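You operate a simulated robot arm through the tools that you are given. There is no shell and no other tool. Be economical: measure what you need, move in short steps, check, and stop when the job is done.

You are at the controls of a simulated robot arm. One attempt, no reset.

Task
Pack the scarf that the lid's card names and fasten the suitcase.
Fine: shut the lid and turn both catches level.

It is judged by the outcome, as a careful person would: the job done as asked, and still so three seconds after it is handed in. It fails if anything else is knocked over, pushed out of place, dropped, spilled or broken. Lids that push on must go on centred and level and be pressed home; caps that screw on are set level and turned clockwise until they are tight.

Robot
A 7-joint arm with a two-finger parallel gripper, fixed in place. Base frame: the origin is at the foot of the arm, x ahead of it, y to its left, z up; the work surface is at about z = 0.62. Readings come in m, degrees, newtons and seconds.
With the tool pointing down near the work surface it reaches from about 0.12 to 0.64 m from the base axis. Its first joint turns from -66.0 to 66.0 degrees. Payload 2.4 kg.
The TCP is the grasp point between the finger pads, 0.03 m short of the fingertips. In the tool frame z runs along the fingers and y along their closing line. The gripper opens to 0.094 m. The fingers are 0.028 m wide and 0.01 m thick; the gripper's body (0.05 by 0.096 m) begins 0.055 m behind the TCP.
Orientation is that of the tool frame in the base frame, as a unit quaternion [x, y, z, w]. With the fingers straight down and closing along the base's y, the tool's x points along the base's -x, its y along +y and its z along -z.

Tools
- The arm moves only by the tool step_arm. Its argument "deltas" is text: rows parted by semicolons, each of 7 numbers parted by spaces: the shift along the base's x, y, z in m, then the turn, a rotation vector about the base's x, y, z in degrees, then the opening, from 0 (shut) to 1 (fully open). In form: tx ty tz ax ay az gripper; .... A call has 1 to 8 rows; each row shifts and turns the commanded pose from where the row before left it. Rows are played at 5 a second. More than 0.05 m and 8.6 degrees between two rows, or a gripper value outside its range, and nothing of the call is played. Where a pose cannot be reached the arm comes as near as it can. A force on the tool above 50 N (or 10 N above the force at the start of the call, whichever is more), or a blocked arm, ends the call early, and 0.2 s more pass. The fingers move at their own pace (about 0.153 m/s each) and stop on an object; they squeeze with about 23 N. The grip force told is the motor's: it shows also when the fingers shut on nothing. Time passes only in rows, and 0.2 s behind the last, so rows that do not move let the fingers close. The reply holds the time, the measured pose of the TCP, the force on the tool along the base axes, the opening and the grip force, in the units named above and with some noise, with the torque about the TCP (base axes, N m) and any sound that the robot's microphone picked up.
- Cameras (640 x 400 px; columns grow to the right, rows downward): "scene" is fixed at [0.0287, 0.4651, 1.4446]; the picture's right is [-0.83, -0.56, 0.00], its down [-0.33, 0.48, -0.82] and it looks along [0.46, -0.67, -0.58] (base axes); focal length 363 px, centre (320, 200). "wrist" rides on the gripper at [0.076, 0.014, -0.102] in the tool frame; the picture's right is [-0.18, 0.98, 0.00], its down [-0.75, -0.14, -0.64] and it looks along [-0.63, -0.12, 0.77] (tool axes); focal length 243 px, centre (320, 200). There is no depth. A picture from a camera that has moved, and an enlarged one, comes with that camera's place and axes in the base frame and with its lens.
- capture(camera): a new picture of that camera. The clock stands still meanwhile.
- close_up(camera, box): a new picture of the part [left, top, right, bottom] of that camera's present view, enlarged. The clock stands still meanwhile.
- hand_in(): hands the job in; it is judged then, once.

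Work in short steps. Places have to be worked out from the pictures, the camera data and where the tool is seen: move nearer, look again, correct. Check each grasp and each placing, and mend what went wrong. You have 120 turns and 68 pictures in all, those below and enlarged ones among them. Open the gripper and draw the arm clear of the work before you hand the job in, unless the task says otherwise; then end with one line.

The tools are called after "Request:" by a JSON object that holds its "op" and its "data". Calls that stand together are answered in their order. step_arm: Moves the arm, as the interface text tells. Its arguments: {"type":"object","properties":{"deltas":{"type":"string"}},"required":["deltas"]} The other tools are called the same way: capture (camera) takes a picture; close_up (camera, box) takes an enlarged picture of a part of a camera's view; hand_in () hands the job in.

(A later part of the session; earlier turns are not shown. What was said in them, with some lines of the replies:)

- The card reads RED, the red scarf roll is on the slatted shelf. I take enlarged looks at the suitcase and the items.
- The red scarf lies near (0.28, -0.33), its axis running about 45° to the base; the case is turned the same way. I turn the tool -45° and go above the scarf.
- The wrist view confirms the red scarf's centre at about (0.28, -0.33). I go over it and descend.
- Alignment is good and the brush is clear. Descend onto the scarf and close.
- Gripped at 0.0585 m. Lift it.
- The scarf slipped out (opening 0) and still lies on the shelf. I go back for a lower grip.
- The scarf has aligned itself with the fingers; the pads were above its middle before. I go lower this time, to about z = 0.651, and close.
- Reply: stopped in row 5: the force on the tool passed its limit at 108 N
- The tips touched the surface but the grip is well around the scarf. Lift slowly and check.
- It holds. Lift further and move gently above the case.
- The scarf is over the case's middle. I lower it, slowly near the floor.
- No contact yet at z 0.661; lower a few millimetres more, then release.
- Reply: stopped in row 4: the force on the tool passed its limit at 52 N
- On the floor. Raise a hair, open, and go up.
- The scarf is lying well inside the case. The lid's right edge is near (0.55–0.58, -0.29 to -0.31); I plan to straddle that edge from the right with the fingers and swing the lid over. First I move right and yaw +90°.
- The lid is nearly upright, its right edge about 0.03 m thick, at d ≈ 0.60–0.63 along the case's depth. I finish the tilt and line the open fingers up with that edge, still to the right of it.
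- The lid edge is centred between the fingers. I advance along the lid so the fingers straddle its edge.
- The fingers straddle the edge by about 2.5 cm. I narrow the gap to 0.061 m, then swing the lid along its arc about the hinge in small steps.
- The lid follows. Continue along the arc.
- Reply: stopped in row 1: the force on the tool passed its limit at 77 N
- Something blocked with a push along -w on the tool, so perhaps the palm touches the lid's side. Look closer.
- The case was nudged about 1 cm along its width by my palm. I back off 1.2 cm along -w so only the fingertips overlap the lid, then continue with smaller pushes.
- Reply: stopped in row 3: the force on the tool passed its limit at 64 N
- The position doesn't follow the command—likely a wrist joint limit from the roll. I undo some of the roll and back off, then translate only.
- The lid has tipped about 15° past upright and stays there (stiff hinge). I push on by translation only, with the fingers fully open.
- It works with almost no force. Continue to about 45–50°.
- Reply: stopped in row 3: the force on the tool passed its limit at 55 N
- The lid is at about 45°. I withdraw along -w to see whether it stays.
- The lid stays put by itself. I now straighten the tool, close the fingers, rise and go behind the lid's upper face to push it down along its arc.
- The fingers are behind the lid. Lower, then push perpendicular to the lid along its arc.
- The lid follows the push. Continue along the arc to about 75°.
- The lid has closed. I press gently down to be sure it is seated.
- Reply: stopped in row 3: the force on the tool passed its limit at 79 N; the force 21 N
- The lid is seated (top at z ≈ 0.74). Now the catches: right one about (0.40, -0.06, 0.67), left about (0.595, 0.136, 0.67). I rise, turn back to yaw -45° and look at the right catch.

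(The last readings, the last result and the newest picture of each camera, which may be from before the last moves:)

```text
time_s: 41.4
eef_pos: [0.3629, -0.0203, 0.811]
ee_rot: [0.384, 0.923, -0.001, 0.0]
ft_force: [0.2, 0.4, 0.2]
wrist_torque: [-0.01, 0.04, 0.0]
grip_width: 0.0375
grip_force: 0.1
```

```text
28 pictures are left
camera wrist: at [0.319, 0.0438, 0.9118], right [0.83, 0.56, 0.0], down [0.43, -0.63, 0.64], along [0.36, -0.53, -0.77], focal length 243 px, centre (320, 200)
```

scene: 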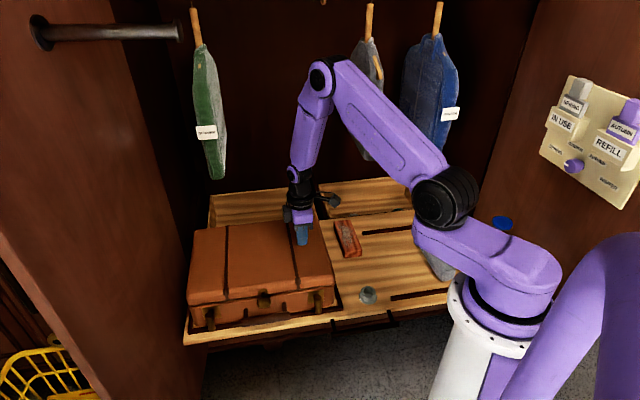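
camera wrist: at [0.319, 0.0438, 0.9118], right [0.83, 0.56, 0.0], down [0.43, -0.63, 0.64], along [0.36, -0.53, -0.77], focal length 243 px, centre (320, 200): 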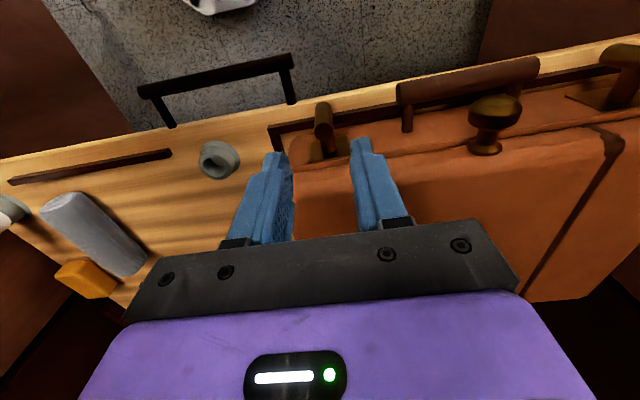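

Request:
{"op": "close_up", "data": {"camera": "wrist", "box": [250, 60, 410, 180]}}

Request:
{"op": "close_up", "data": {"camera": "scene", "box": [300, 275, 350, 315]}}

```text
3.33 times, centred on (330, 120) of wrist
camera zoom: at [0.319, 0.0438, 0.9118], right [0.83, 0.56, 0.0], down [0.43, -0.63, 0.64], along [0.36, -0.53, -0.77], focal length 809 px, centre (287, 467)
```

zoom: 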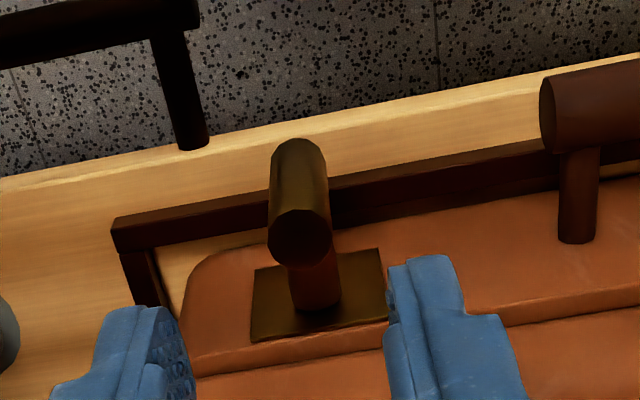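

```text
10.00 times, centred on (325, 295) of scene
camera zoom: at [0.0287, 0.4651, 1.4446], right [-0.83, -0.56, 0.0], down [-0.33, 0.48, -0.82], along [0.46, -0.67, -0.58], focal length 3629 px, centre (270, -750)
```

zoom: 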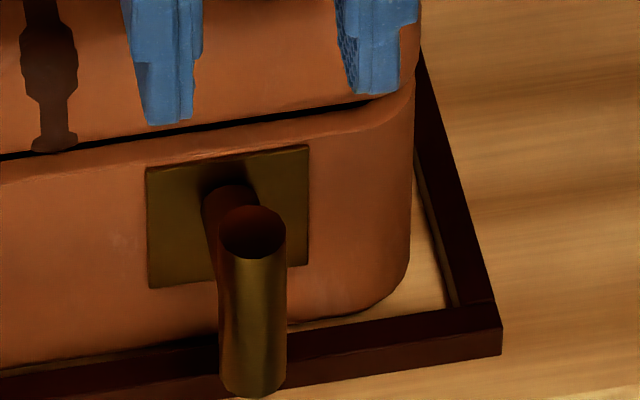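

The catches are T-handles: a bar about 5 cm long standing upright on a stub, centre near w = 0.242, d = 0.293, z = 0.664. I will push the top of the right bar sideways with closed fingers, then level it by pressing down with two parted fingertips. First position right of its top.

Request:
{"op": "step_arm", "data": {"deltas": "-0.003 -0.018 0 0 0 0 0;-0.003 -0.019 0 0 0 0 0;0 0 -0.04 0 0 0 0;0 0 -0.04 0 0 0 0;0 0 -0.025 0 0 0 0;0 0 0 0 0 0 0"}}

Request:
{"op": "capture", "data": {"camera": "wrist"}}

Request:
{"op": "close_up", "data": {"camera": "scene", "box": [290, 265, 370, 315]}}

```text
time_s: 42.8
eef_pos: [0.3599, -0.0602, 0.7046]
ee_rot: [0.383, 0.924, 0.0, -0.001]
ft_force: [-0.1, 0.2, 0.2]
wrist_torque: [-0.03, 0.01, 0.04]
grip_width: 0.0
grip_force: 23.5
```

```text
25 pictures are left
camera wrist: at [0.3144, 0.005, 0.805], right [0.83, 0.56, 0.0], down [0.43, -0.63, 0.64], along [0.36, -0.53, -0.77], focal length 243 px, centre (320, 200)
```

wrist: 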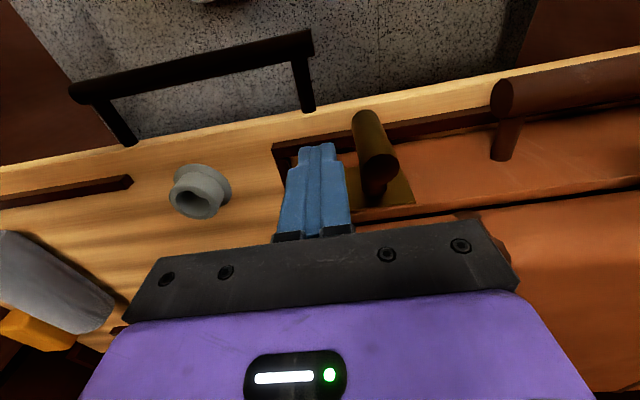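

```text
8.00 times, centred on (330, 290) of scene
camera zoom: at [0.0287, 0.4651, 1.4446], right [-0.83, -0.56, 0.0], down [-0.33, 0.48, -0.82], along [0.46, -0.67, -0.58], focal length 2903 px, centre (240, -520)
```

zoom: 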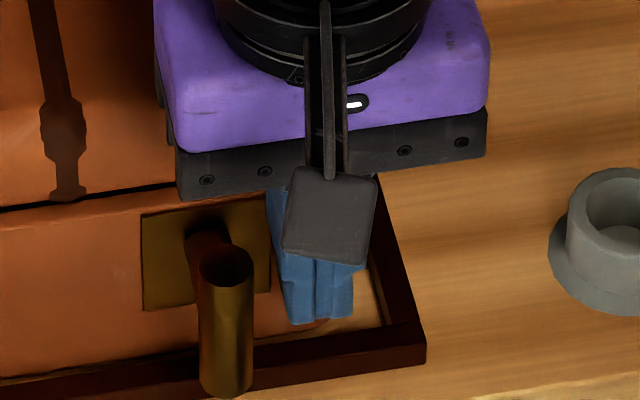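

The fingers are right of the bar's top at the right depth. Push along +w in small steps.

Request:
{"op": "step_arm", "data": {"deltas": "0.0055 0.0055 0 0 0 0 0;0.0055 0.0055 0 0 0 0 0;0.0055 0.0055 0 0 0 0 0;0.0055 0.0055 0 0 0 0 0;0.0055 0.0055 0 0 0 0 0"}}

Request:
{"op": "close_up", "data": {"camera": "scene", "box": [290, 265, 370, 315]}}

```text
time_s: 43.6
eef_pos: [0.3615, -0.0466, 0.7056]
ee_rot: [0.392, 0.92, -0.004, -0.014]
ft_force: [-7.7, -9.7, 2.1]
wrist_torque: [0.08, -0.04, 0.07]
grip_width: 0.0
grip_force: 22.7
stopped in row 3: the force on the tool passed its limit at 60 N (the readings are from after the stop); the commanded pose is now the measured one
```

```text
8.00 times, centred on (330, 290) of scene
camera zoom: at [0.0285, 0.4649, 1.4446], right [-0.83, -0.56, 0.0], down [-0.33, 0.48, -0.82], along [0.46, -0.67, -0.58], focal length 2903 px, centre (240, -520)
```

zoom: 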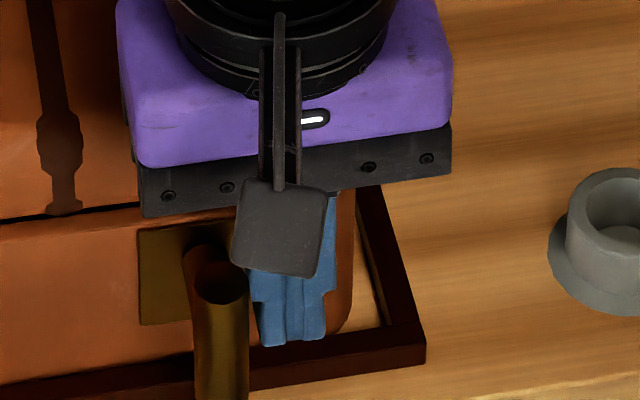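

The bar didn't yield that way (probably a stop there) and the case shifted slightly, so I'll try the other direction: pushing its top towards -w from the left side.

Request:
{"op": "step_arm", "data": {"deltas": "-0.006 -0.006 0 0 0 0 0;0 0 0.03 0 0 0 0;0.024 0.022 0 0 0 0 0;0.024 0.022 0 0 0 0 0;0 0 -0.03 0 0 0 0"}}

Request:
{"op": "capture", "data": {"camera": "wrist"}}

```text
time_s: 44.4
eef_pos: [0.3651, -0.0431, 0.734]
ee_rot: [0.404, 0.915, -0.005, -0.023]
ft_force: [-6.7, -13.8, 3.8]
wrist_torque: [-0.33, 0.17, 0.09]
grip_width: 0.0
grip_force: 23.5
stopped in row 3: the force on the tool passed its limit at 80 N (the readings are from after the stop); the commanded pose is now the measured one
```

```text
22 pictures are left
camera wrist: at [0.3285, 0.0223, 0.8383], right [0.85, 0.53, -0.03], down [0.43, -0.66, 0.62], along [0.3, -0.54, -0.79], focal length 243 px, centre (320, 200)
```

wrist: 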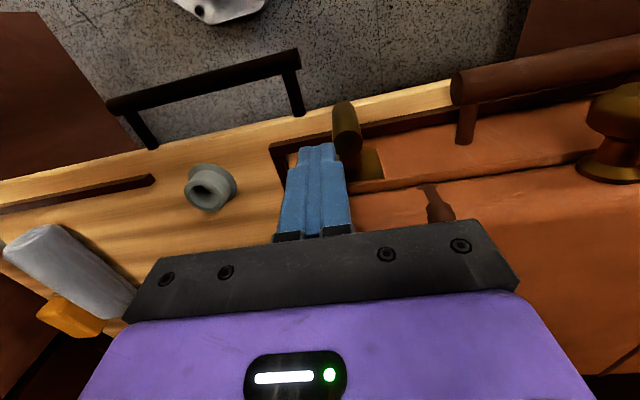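

The tool was blocked again, probably by the lid's front bulge rather than the bar. I back away towards -d and upward, then look at the whole case.

Request:
{"op": "step_arm", "data": {"deltas": "-0.008 0 0.01 0 0 0 0;-0.015 0.005 0.02 0 0 0 0;-0.02 0.02 0.03 0 0 0 0;-0.03 0.02 0.03 0 0 0 0.4"}}

Request:
{"op": "close_up", "data": {"camera": "scene", "box": [170, 200, 370, 340]}}

```text
time_s: 45.4
eef_pos: [0.2938, 0.0022, 0.8248]
ee_rot: [0.4, 0.916, -0.005, -0.021]
ft_force: [0.7, -2.1, 0.4]
wrist_torque: [0.13, -0.04, -0.05]
grip_width: 0.0376
grip_force: 0.2
```

```text
2.86 times, centred on (270, 270) of scene
camera zoom: at [0.0288, 0.4647, 1.4447], right [-0.83, -0.56, 0.0], down [-0.33, 0.48, -0.82], along [0.46, -0.67, -0.58], focal length 1037 px, centre (463, 0)
```

zoom: 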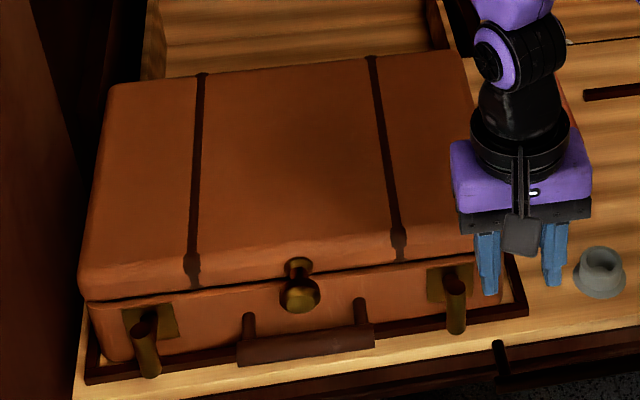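

The case sits slightly forward now, inside the frame. I straighten the tool and approach again further out from the lid, to push only the bar.

Request:
{"op": "step_arm", "data": {"deltas": "0.013 -0.013 -0.02 -0.4 -2.4 2.2 0;0.013 -0.013 -0.02 0 0 0 0;0.013 -0.013 -0.02 0 0 0 0"}}

Request:
{"op": "close_up", "data": {"camera": "wrist", "box": [240, 60, 480, 240]}}

```text
time_s: 46.2
eef_pos: [0.3324, -0.0341, 0.7647]
ee_rot: [0.383, 0.924, -0.001, -0.001]
ft_force: [0.0, -0.2, -0.7]
wrist_torque: [0.0, 0.01, -0.01]
grip_width: 0.0001
grip_force: 23.4
```

```text
2.22 times, centred on (360, 150) of wrist
camera zoom: at [0.2879, 0.0299, 0.866], right [0.83, 0.56, 0.0], down [0.43, -0.63, 0.64], along [0.36, -0.53, -0.77], focal length 539 px, centre (231, 311)
```

zoom: 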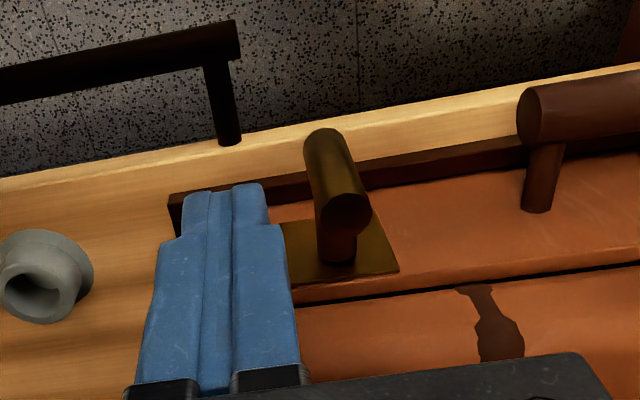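

The bar is still upright at w ≈ 0.246, d ≈ 0.284. I lower to tip height 0.674 at d = 0.272 and push along +w.

Request:
{"op": "step_arm", "data": {"deltas": "0.009 -0.009 -0.03 0 0 0 0;0 0 -0.031 0 0 0 0;0.005 0.005 0 0 0 0 0;0.004 0.004 0 0 0 0 0;0.004 0.004 0 0 0 0 0;0.004 0.004 0 0 0 0 0;0.004 0.004 0 0 0 0 0;0.004 0.004 0 0 0 0 0"}}

Request:
{"op": "close_up", "data": {"camera": "wrist", "box": [240, 60, 480, 240]}}

```text
time_s: 47.6
eef_pos: [0.3492, -0.034, 0.7027]
ee_rot: [0.397, 0.918, -0.001, -0.01]
ft_force: [-7.9, -10.6, 2.1]
wrist_torque: [0.06, -0.09, -0.12]
grip_width: 0.0
grip_force: 22.6
stopped in row 6: the force on the tool passed its limit at 57 N (the readings are from after the stop); the commanded pose is now the measured one
```

```text
2.22 times, centred on (360, 150) of wrist
camera zoom: at [0.3093, 0.0309, 0.8049], right [0.84, 0.54, -0.01], down [0.43, -0.65, 0.63], along [0.33, -0.54, -0.78], focal length 539 px, centre (231, 311)
```

zoom: 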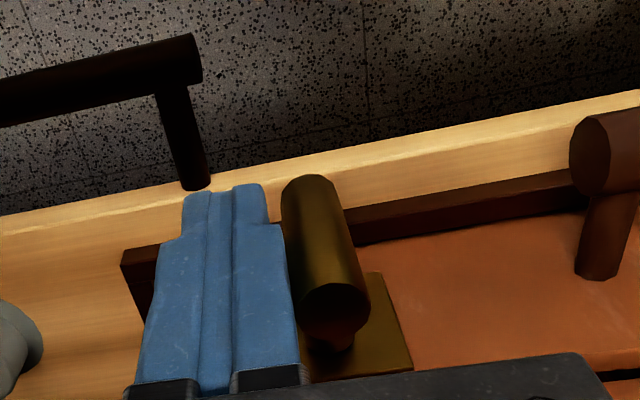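

It is against the bar and the bar won't turn that way at 57 N, so that's its stop. I go round to the left side and push towards -w.

Request:
{"op": "step_arm", "data": {"deltas": "-0.006 -0.006 0 -0.4 -1.1 1.7 0;0 0 0.035 0 0 0 0;0.022 0.022 0 0 0 0 0;0.022 0.022 0 0 0 0 0;0 0 -0.035 0 0 0 0;0 0 0 0 0 0 0"}}

Request:
{"op": "close_up", "data": {"camera": "wrist", "box": [200, 60, 440, 240]}}

```text
time_s: 48.4
eef_pos: [0.3547, -0.0314, 0.7387]
ee_rot: [0.403, 0.915, -0.005, -0.006]
ft_force: [-7.0, -17.0, -1.1]
wrist_torque: [-0.48, 0.24, -0.17]
grip_width: 0.0
grip_force: 23.2
stopped in row 4: the force on the tool passed its limit at 85 N (the readings are from after the stop); the commanded pose is now the measured one
```

```text
2.22 times, centred on (320, 150) of wrist
camera zoom: at [0.3142, 0.0347, 0.8397], right [0.85, 0.53, -0.01], down [0.42, -0.65, 0.64], along [0.33, -0.55, -0.77], focal length 539 px, centre (320, 311)
```

zoom: 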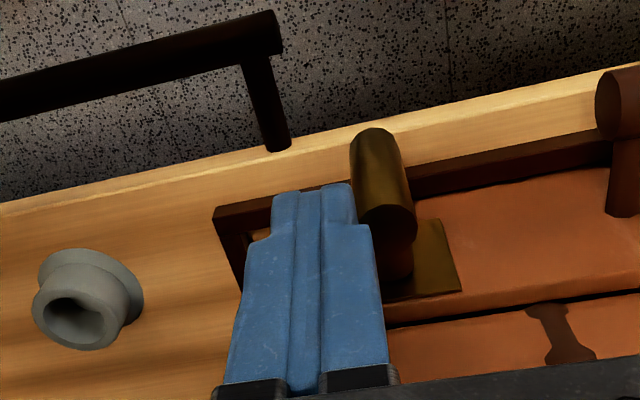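

The bar is evidently taller than I judged (about z 0.658–0.715, centre 0.687, d ≈ 0.275), so earlier pushes acted around its pivot. I back off, set the tips at 0.700, and push slowly at its top.

Request:
{"op": "step_arm", "data": {"deltas": "-0.008 -0.008 0 -0.2 -0.7 2.3 0;0 0 -0.009 0 0 0 0;0.002 0.002 0 0 0 0 0;0.002 0.002 0 0 0 0 0;0.002 0.002 0 0 0 0 0;0.002 0.002 0 0 0 0 0;0.002 0.002 0 0 0 0 0;0.002 0.002 0 0 0 0 0"}}

Request:
{"op": "step_arm", "data": {"deltas": "0.002 0.002 0 0 0 0 0;0.002 0.002 0 0 0 0 0;0.002 0.002 0 0 0 0 0;0.002 0.002 0 0 0 0 0"}}

Request:
{"op": "close_up", "data": {"camera": "wrist", "box": [200, 60, 440, 240]}}

```text
time_s: 50.1
eef_pos: [0.3534, -0.0309, 0.7282]
ee_rot: [0.391, 0.921, -0.004, -0.004]
ft_force: [-5.6, -11.6, 2.3]
wrist_torque: [-0.26, 0.13, -0.11]
grip_width: 0.0004
grip_force: 23.5
stopped in row 8: the force on the tool passed its limit at 56 N (the readings are from after the stop); the commanded pose is now the measured one
```

```text
time_s: 50.6
eef_pos: [0.3548, -0.0317, 0.7295]
ee_rot: [0.4, 0.916, -0.005, -0.007]
ft_force: [-5.9, -10.6, 1.1]
wrist_torque: [-0.26, 0.1, -0.12]
grip_width: 0.0001
grip_force: 22.6
stopped in row 2: the force on the tool passed its limit at 55 N (the readings are from after the stop); the commanded pose is now the measured one
```

```text
2.22 times, centred on (320, 150) of wrist
camera zoom: at [0.3138, 0.0349, 0.8308], right [0.85, 0.53, -0.02], down [0.42, -0.65, 0.64], along [0.33, -0.55, -0.77], focal length 539 px, centre (320, 311)
```

zoom: 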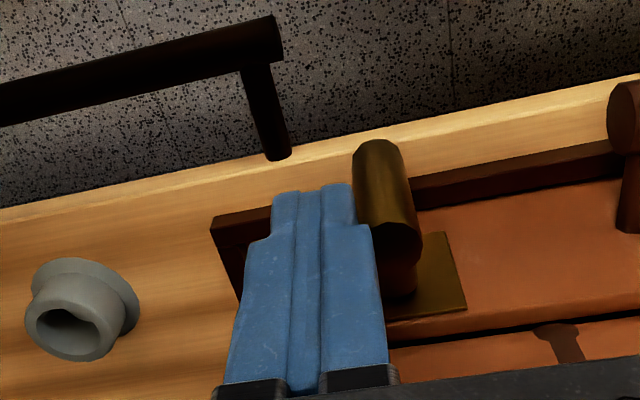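

Firm stop in that direction. Now I lift fully clear, cross over the bar, and push from the left side.

Request:
{"op": "step_arm", "data": {"deltas": "-0.008 -0.008 0 -0.2 -0.8 2 0;0 0 0.025 0 0 0 0;0 0 0.025 0 0 0 0;0.0212 0.0212 0 0 0 0 0;0.0212 0.0212 0 0 0 0 0;0 0 -0.025 0 0 0 0;0 0 -0.025 0 0 0 0;0 0 0 0 0 0 0"}}

Request:
{"op": "step_arm", "data": {"deltas": "-0.003 -0.003 0 0 0 0 0;-0.003 -0.003 0 0 0 0 0;-0.003 -0.003 0 0 0 0 0;-0.003 -0.003 0 0 0 0 0;-0.003 -0.003 0 0 0 0 0;-0.003 -0.003 0 0 0 0 0"}}

Request:
{"op": "close_up", "data": {"camera": "wrist", "box": [200, 60, 440, 240]}}

```text
time_s: 52.4
eef_pos: [0.3895, 0.0054, 0.727]
ee_rot: [0.382, 0.924, -0.005, 0.0]
ft_force: [-0.1, 0.0, -0.2]
wrist_torque: [-0.01, 0.0, -0.02]
grip_width: 0.0002
grip_force: 23.3
```

```text
time_s: 53.8
eef_pos: [0.3713, -0.0136, 0.7303]
ee_rot: [0.382, 0.924, -0.005, 0.0]
ft_force: [1.1, 0.6, -0.5]
wrist_torque: [0.0, -0.02, 0.01]
grip_width: 0.0002
grip_force: 22.6
```

```text
2.22 times, centred on (320, 150) of wrist
camera zoom: at [0.3267, 0.0511, 0.8307], right [0.82, 0.57, -0.01], down [0.44, -0.63, 0.64], along [0.36, -0.54, -0.76], focal length 539 px, centre (320, 311)
```

zoom: 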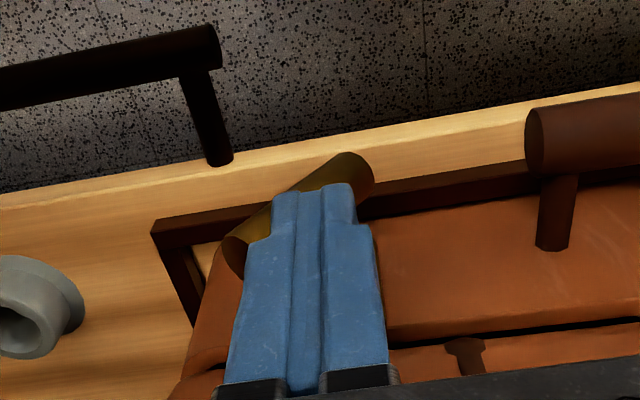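

It turns freely this way and is past 45°. I rise, part the fingers to 0.032 m centred over the pivot, and press down so both tips level the bar.

Request:
{"op": "step_arm", "data": {"deltas": "0 0 0.035 0 0 0 0;-0.004 -0.004 0 0 0 0 0.34;0 0 0 0 0 0 0.34;0 0 -0.02 0 0 0 0.34;0 0 -0.01 0 0 0 0.34;0 0 -0.004 0 0 0 0.34"}}

Request:
{"op": "close_up", "data": {"camera": "wrist", "box": [200, 60, 440, 240]}}

```text
time_s: 55.2
eef_pos: [0.3656, -0.0181, 0.7287]
ee_rot: [0.385, 0.923, -0.005, -0.003]
ft_force: [-12.3, -15.0, 17.3]
wrist_torque: [-0.64, 0.67, -0.3]
grip_width: 0.0431
grip_force: 9.7
```

```text
2.22 times, centred on (320, 150) of wrist
camera zoom: at [0.3223, 0.0473, 0.8312], right [0.83, 0.56, -0.01], down [0.44, -0.63, 0.64], along [0.35, -0.54, -0.77], focal length 539 px, centre (320, 311)
```

zoom: 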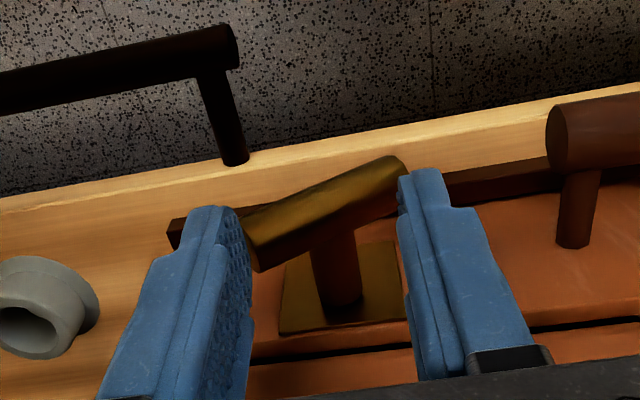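

The fingers slid outside the ends. I rise, narrow the gap to ~0.018 m, and press again.

Request:
{"op": "step_arm", "data": {"deltas": "0 0 0.02 0 0 0 0.34;0 0 0.01 -0.2 -0.3 0 0.19;0.002 0.002 0 0 0 0 0.19;0 0 -0.02 0 0 0 0.19;0 0 -0.005 0 0 0 0.19;0 0 -0.003 0 0 0 0.19"}}

Request:
{"op": "close_up", "data": {"camera": "wrist", "box": [200, 60, 440, 240]}}

```text
time_s: 56.6
eef_pos: [0.3695, -0.0154, 0.7317]
ee_rot: [0.381, 0.924, -0.005, 0.003]
ft_force: [0.1, -0.8, -0.7]
wrist_torque: [0.02, 0.01, 0.0]
grip_width: 0.0218
grip_force: 0.2
```

```text
2.22 times, centred on (320, 150) of wrist
camera zoom: at [0.324, 0.0493, 0.8323], right [0.82, 0.57, 0.0], down [0.43, -0.62, 0.65], along [0.37, -0.54, -0.76], focal length 539 px, centre (320, 311)
```

zoom: 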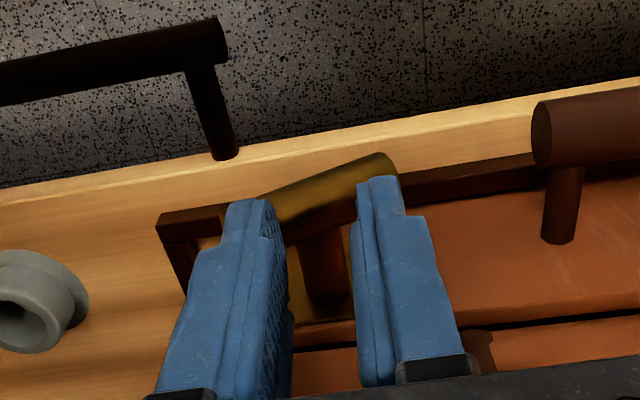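

Not touching yet; lower further in small steps.

Request:
{"op": "step_arm", "data": {"deltas": "0 0 -0.002 0 0 0 0.19;0 0 -0.002 0 0 0 0.19;0 0 -0.002 0 0 0 0.19;0 0 -0.002 0 0 0 0.19;0 0 -0.002 0 0 0 0.19;0 0 -0.002 0 0 0 0.19"}}

Request:
{"op": "close_up", "data": {"camera": "wrist", "box": [200, 60, 440, 240]}}

```text
time_s: 58.0
eef_pos: [0.3705, -0.0169, 0.7209]
ee_rot: [0.381, 0.924, -0.004, 0.004]
ft_force: [-1.7, 2.8, 35.6]
wrist_torque: [-0.14, -0.01, -0.16]
grip_width: 0.0181
grip_force: 0.2
```

```text
2.22 times, centred on (320, 150) of wrist
camera zoom: at [0.3245, 0.048, 0.821], right [0.82, 0.57, 0.0], down [0.43, -0.62, 0.65], along [0.37, -0.54, -0.76], focal length 539 px, centre (320, 311)
```

zoom: 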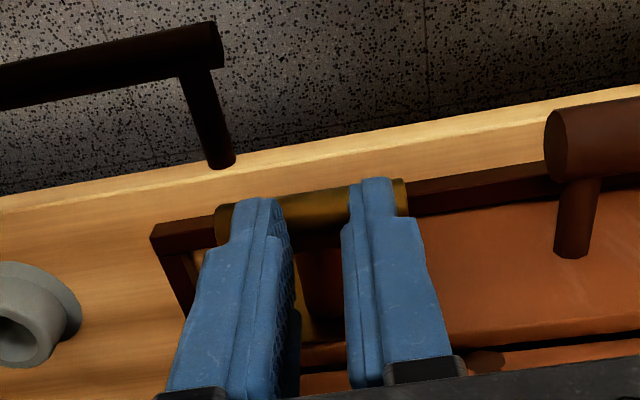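

The right catch is level with both tips pressing evenly. Now up and across to the left catch, near (0.566, 0.163), for a look.

Request:
{"op": "step_arm", "data": {"deltas": "0 0 0.04 0 0 0 0.19;0 0 0.045 0 0 0 0;0.033 0.033 0 0 0 0 0;0.033 0.033 0 0 0 0 0;0.033 0.033 0 0 0 0 0;0.033 0.033 0 0 0 0 0;0.033 0.033 0 0 0 0 0;0 0 -0.02 0.2 0.5 0 0"}}

Request:
{"op": "close_up", "data": {"camera": "wrist", "box": [200, 60, 440, 240]}}

Request:
{"op": "close_up", "data": {"camera": "scene", "box": [170, 200, 370, 340]}}

```text
time_s: 59.8
eef_pos: [0.5351, 0.1496, 0.7853]
ee_rot: [0.382, 0.924, -0.005, -0.003]
ft_force: [-0.1, 0.2, -0.3]
wrist_torque: [-0.01, 0.0, 0.01]
grip_width: 0.0
grip_force: 23.4
```

```text
2.22 times, centred on (320, 150) of wrist
camera zoom: at [0.4918, 0.2144, 0.887], right [0.82, 0.57, -0.01], down [0.44, -0.63, 0.64], along [0.36, -0.54, -0.76], focal length 539 px, centre (320, 311)
```

zoom: 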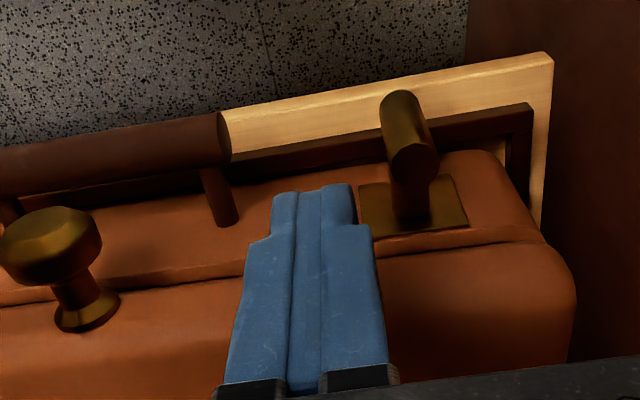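

```text
2.86 times, centred on (270, 270) of scene
camera zoom: at [0.0287, 0.4651, 1.4446], right [-0.83, -0.56, 0.0], down [-0.33, 0.48, -0.82], along [0.46, -0.67, -0.58], focal length 1037 px, centre (463, 0)
```

zoom: 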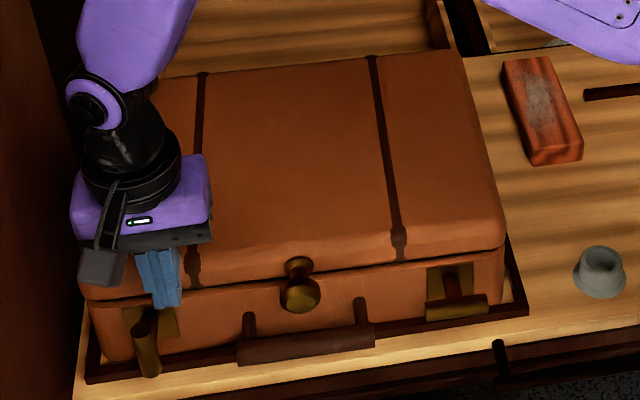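

The right bar is level; the left one is upright, at w ≈ 0.515, d ≈ 0.28. I lower beside its top and push slowly along +w.

Request:
{"op": "step_arm", "data": {"deltas": "0.001 -0.001 -0.03 0 0 0 0;0 0 -0.027 0 0 0 0;0.004 0.004 0 0 0 0 0;0.003 0.003 0 0 0 0 0;0.003 0.003 0 0 0 0 0;0.003 0.003 0 0 0 0 0;0.003 0.003 0 0 0 0 0;0.003 0.003 0 0 0 0 0"}}

```text
time_s: 61.6
eef_pos: [0.5546, 0.1683, 0.7296]
ee_rot: [0.382, 0.924, -0.005, 0.0]
ft_force: [0.3, -0.6, 3.0]
wrist_torque: [-0.01, -0.06, -0.03]
grip_width: 0.0001
grip_force: 23.1
```

It turns freely. A little more, then check.

Request:
{"op": "step_arm", "data": {"deltas": "0.003 0.003 0 0 0 0 0;0.003 0.003 0 0 0 0 0"}}

Request:
{"op": "close_up", "data": {"camera": "wrist", "box": [200, 60, 440, 240]}}

```text
time_s: 62.2
eef_pos: [0.5609, 0.1721, 0.7299]
ee_rot: [0.382, 0.924, -0.005, -0.002]
ft_force: [-0.5, -1.0, -0.1]
wrist_torque: [-0.02, 0.02, 0.0]
grip_width: 0.0
grip_force: 23.2
```

```text
2.22 times, centred on (320, 150) of wrist
camera zoom: at [0.5167, 0.237, 0.8305], right [0.82, 0.57, -0.01], down [0.44, -0.63, 0.64], along [0.36, -0.54, -0.76], focal length 539 px, centre (320, 311)
```

zoom: 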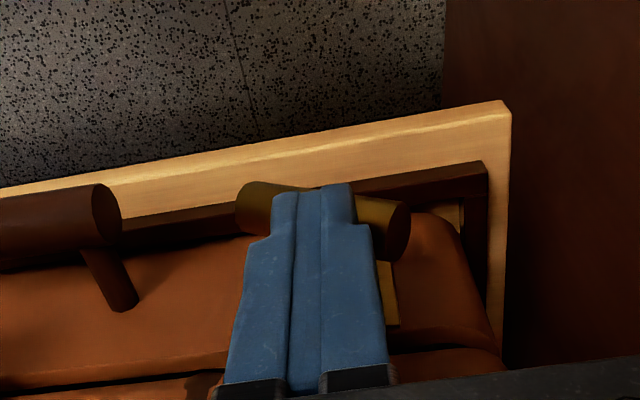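

Now lift, part the fingers and press the bar level, as with the other.

Request:
{"op": "step_arm", "data": {"deltas": "0 0 0.03 0 0 0 0;-0.002 -0.002 0 0 0 0 0.19;0 0 0 0 0 0 0.19;0 0 -0.02 0 0 0 0.19;0 0 -0.01 0 0 0 0.19;0 0 -0.003 0 0 0 0.19;0 0 -0.003 0 0 0 0.19;0 0 -0.002 0 0 0 0.19"}}

Request:
{"op": "close_up", "data": {"camera": "wrist", "box": [200, 60, 440, 240]}}

```text
time_s: 64.0
eef_pos: [0.5589, 0.1715, 0.7205]
ee_rot: [0.382, 0.924, -0.004, -0.001]
ft_force: [-4.9, 0.2, 13.6]
wrist_torque: [-0.04, -0.1, -0.03]
grip_width: 0.0157
grip_force: 0.0
```

```text
2.22 times, centred on (320, 150) of wrist
camera zoom: at [0.5149, 0.2362, 0.8219], right [0.82, 0.57, -0.01], down [0.44, -0.63, 0.64], along [0.36, -0.54, -0.76], focal length 539 px, centre (320, 311)
```

zoom: 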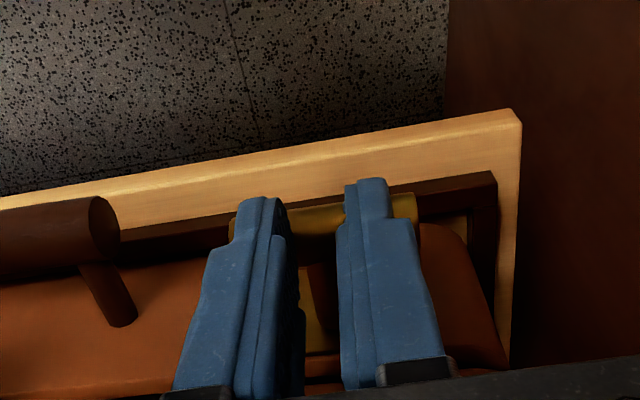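

Contact on both tips at nearly the same height; press a couple of millimetres more, then lift and inspect.

Request:
{"op": "step_arm", "data": {"deltas": "0 0 -0.002 0 0 0 0.19;0 0 -0.001 0 0 0 0.19;0 0 0.02 0 0 0 0.19;0 0 0.04 0 0 0 0.19;0 0 0.04 0 0 0 0.19;-0.025 -0.01 0.03 0 0 0 0.19;-0.03 -0.02 0.03 0 0 0 0.19;-0.03 -0.02 0.02 0 0 0 0.19"}}

Request:
{"op": "step_arm", "data": {"deltas": "-0.03 -0.03 0.02 0 0 0 1;-0.03 -0.03 0.02 0 0 0 1;-0.03 -0.03 0.02 0 0 0 1"}}

Request:
{"op": "close_up", "data": {"camera": "scene", "box": [180, 260, 350, 340]}}

Request:
{"op": "capture", "data": {"camera": "scene"}}

```text
time_s: 64.6
eef_pos: [0.5592, 0.171, 0.7219]
ee_rot: [0.383, 0.924, -0.005, -0.002]
ft_force: [-6.8, -2.4, 12.4]
wrist_torque: [0.01, -0.01, -0.02]
grip_width: 0.0152
grip_force: 0.1
stopped in row 2: the force on the tool passed its limit at 55 N (the readings are from after the stop); the commanded pose is now the measured one
```

```text
time_s: 65.4
eef_pos: [0.4926, 0.1039, 0.7844]
ee_rot: [0.371, 0.928, 0.013, 0.026]
ft_force: [16.3, 23.6, 2.0]
wrist_torque: [0.66, -0.5, -0.06]
grip_width: 0.0776
grip_force: 0.2
stopped in row 3: the force on the tool passed its limit at 55 N (the readings are from after the stop); the commanded pose is now the measured one
```

```text
3.76 times, centred on (265, 300) of scene
camera zoom: at [0.029, 0.4656, 1.4444], right [-0.83, -0.56, 0.0], down [-0.33, 0.48, -0.82], along [0.46, -0.67, -0.58], focal length 1366 px, centre (527, -176)
```

zoom: 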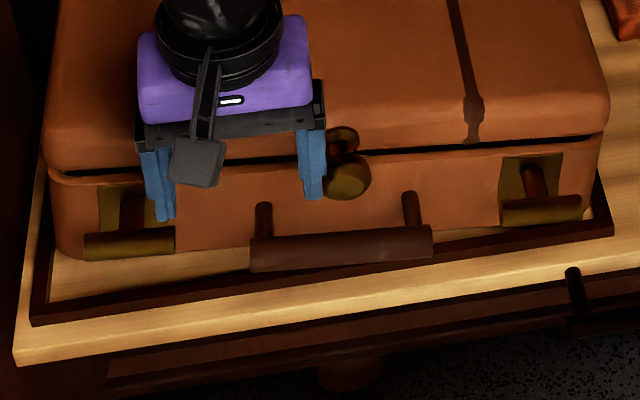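

```text
7 pictures are left
```

scene: 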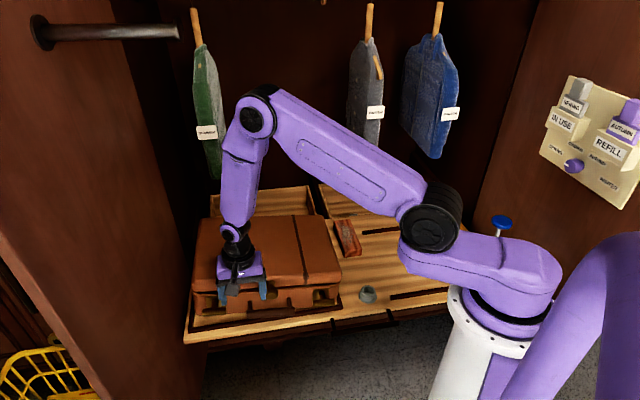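

After an early stop the follow-up call ran too low and bumped the knob, yawing the case: its left end went back about 4 cm. I back off and rise first, then look in order to set the case straight again using its handle.

Request:
{"op": "step_arm", "data": {"deltas": "0.008 0.008 0 0 0 0 0.83;0 0 0.04 0 0 0 0.83;0 0 0.04 0 0 0 0.83;-0.01 0.01 0.03 0 0 0 0.83"}}

Request:
{"op": "close_up", "data": {"camera": "scene", "box": [170, 200, 370, 340]}}

```text
time_s: 66.4
eef_pos: [0.4851, 0.1136, 0.8936]
ee_rot: [0.375, 0.927, 0.008, 0.017]
ft_force: [-1.2, -0.6, 0.4]
wrist_torque: [-0.06, 0.01, -0.02]
grip_width: 0.078
grip_force: 0.0
```

```text
2.86 times, centred on (270, 270) of scene
camera zoom: at [0.0287, 0.4651, 1.4446], right [-0.83, -0.56, 0.0], down [-0.33, 0.48, -0.82], along [0.46, -0.67, -0.58], focal length 1037 px, centre (463, 0)
```

zoom: 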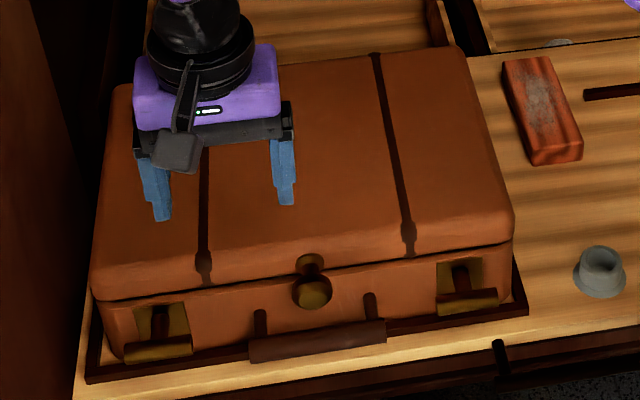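

The case has settled back squarely inside its frame (it had only been tipped momentarily). Check each catch closely.

Request:
{"op": "close_up", "data": {"camera": "scene", "box": [195, 285, 275, 335]}}

Request:
{"op": "close_up", "data": {"camera": "scene", "box": [275, 265, 355, 315]}}

```text
8.00 times, centred on (235, 310) of scene
camera zoom: at [0.0287, 0.4651, 1.4446], right [-0.83, -0.56, 0.0], down [-0.33, 0.48, -0.82], along [0.46, -0.67, -0.58], focal length 2903 px, centre (1000, -680)
```

zoom: 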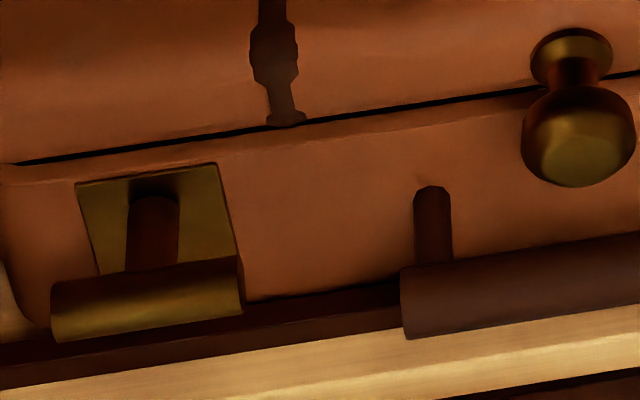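

```text
8.00 times, centred on (315, 290) of scene
camera zoom: at [0.0287, 0.4651, 1.4446], right [-0.83, -0.56, 0.0], down [-0.33, 0.48, -0.82], along [0.46, -0.67, -0.58], focal length 2903 px, centre (360, -520)
```

zoom: 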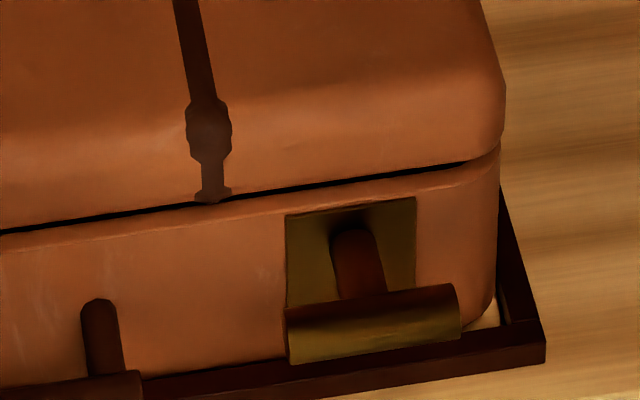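

Both bars lie parallel to the case's rim, and the lid seam is even and shut. I draw the arm up and away.

Request:
{"op": "step_arm", "data": {"deltas": "0 0 0.04 0 0 0 1;0 0 0.045 0 0 0 1;-0.01 -0.01 0.045 0 0 0 1;-0.02 -0.02 0.035 0 0 0 1;-0.025 -0.025 0.03 0 0 0 1;-0.025 -0.025 0.01 0 0 0 1;-0.02 -0.02 0 0 0 0 1;0 0 0 0 0 0 1"}}

Request:
{"op": "capture", "data": {"camera": "scene"}}

Request:
{"op": "capture", "data": {"camera": "wrist"}}

```text
time_s: 68.2
eef_pos: [0.387, 0.0149, 1.0979]
ee_rot: [0.374, 0.927, 0.007, 0.019]
ft_force: [0.2, 0.2, 0.2]
wrist_torque: [0.02, 0.01, 0.01]
grip_width: 0.0939
grip_force: 0.1
```

```text
3 pictures are left
```

scene: 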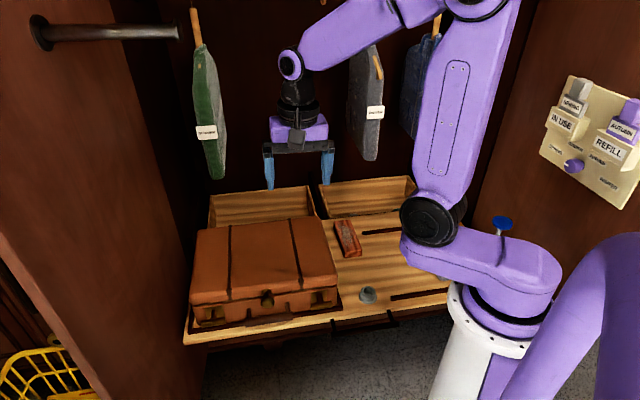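

```text
2 pictures are left
camera wrist: at [0.3363, 0.0775, 1.1969], right [0.81, 0.58, 0.03], down [0.42, -0.63, 0.66], along [0.4, -0.52, -0.75], focal length 243 px, centre (320, 200)
```

wrist: 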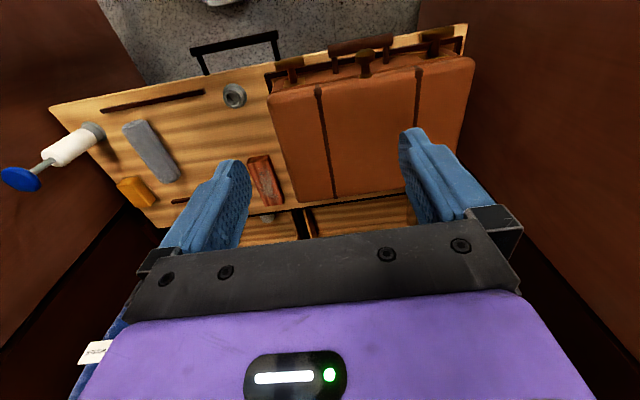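

The case is shut, both catches are level, the other items are undisturbed and the arm is clear, so I hand in.

Request:
{"op": "hand_in", "data": {}}

```text
The job is handed in.
```

The red scarf is packed, the lid is shut and both catches are turned level; the case was bumped about a centimetre during the work but sits inside its frame.
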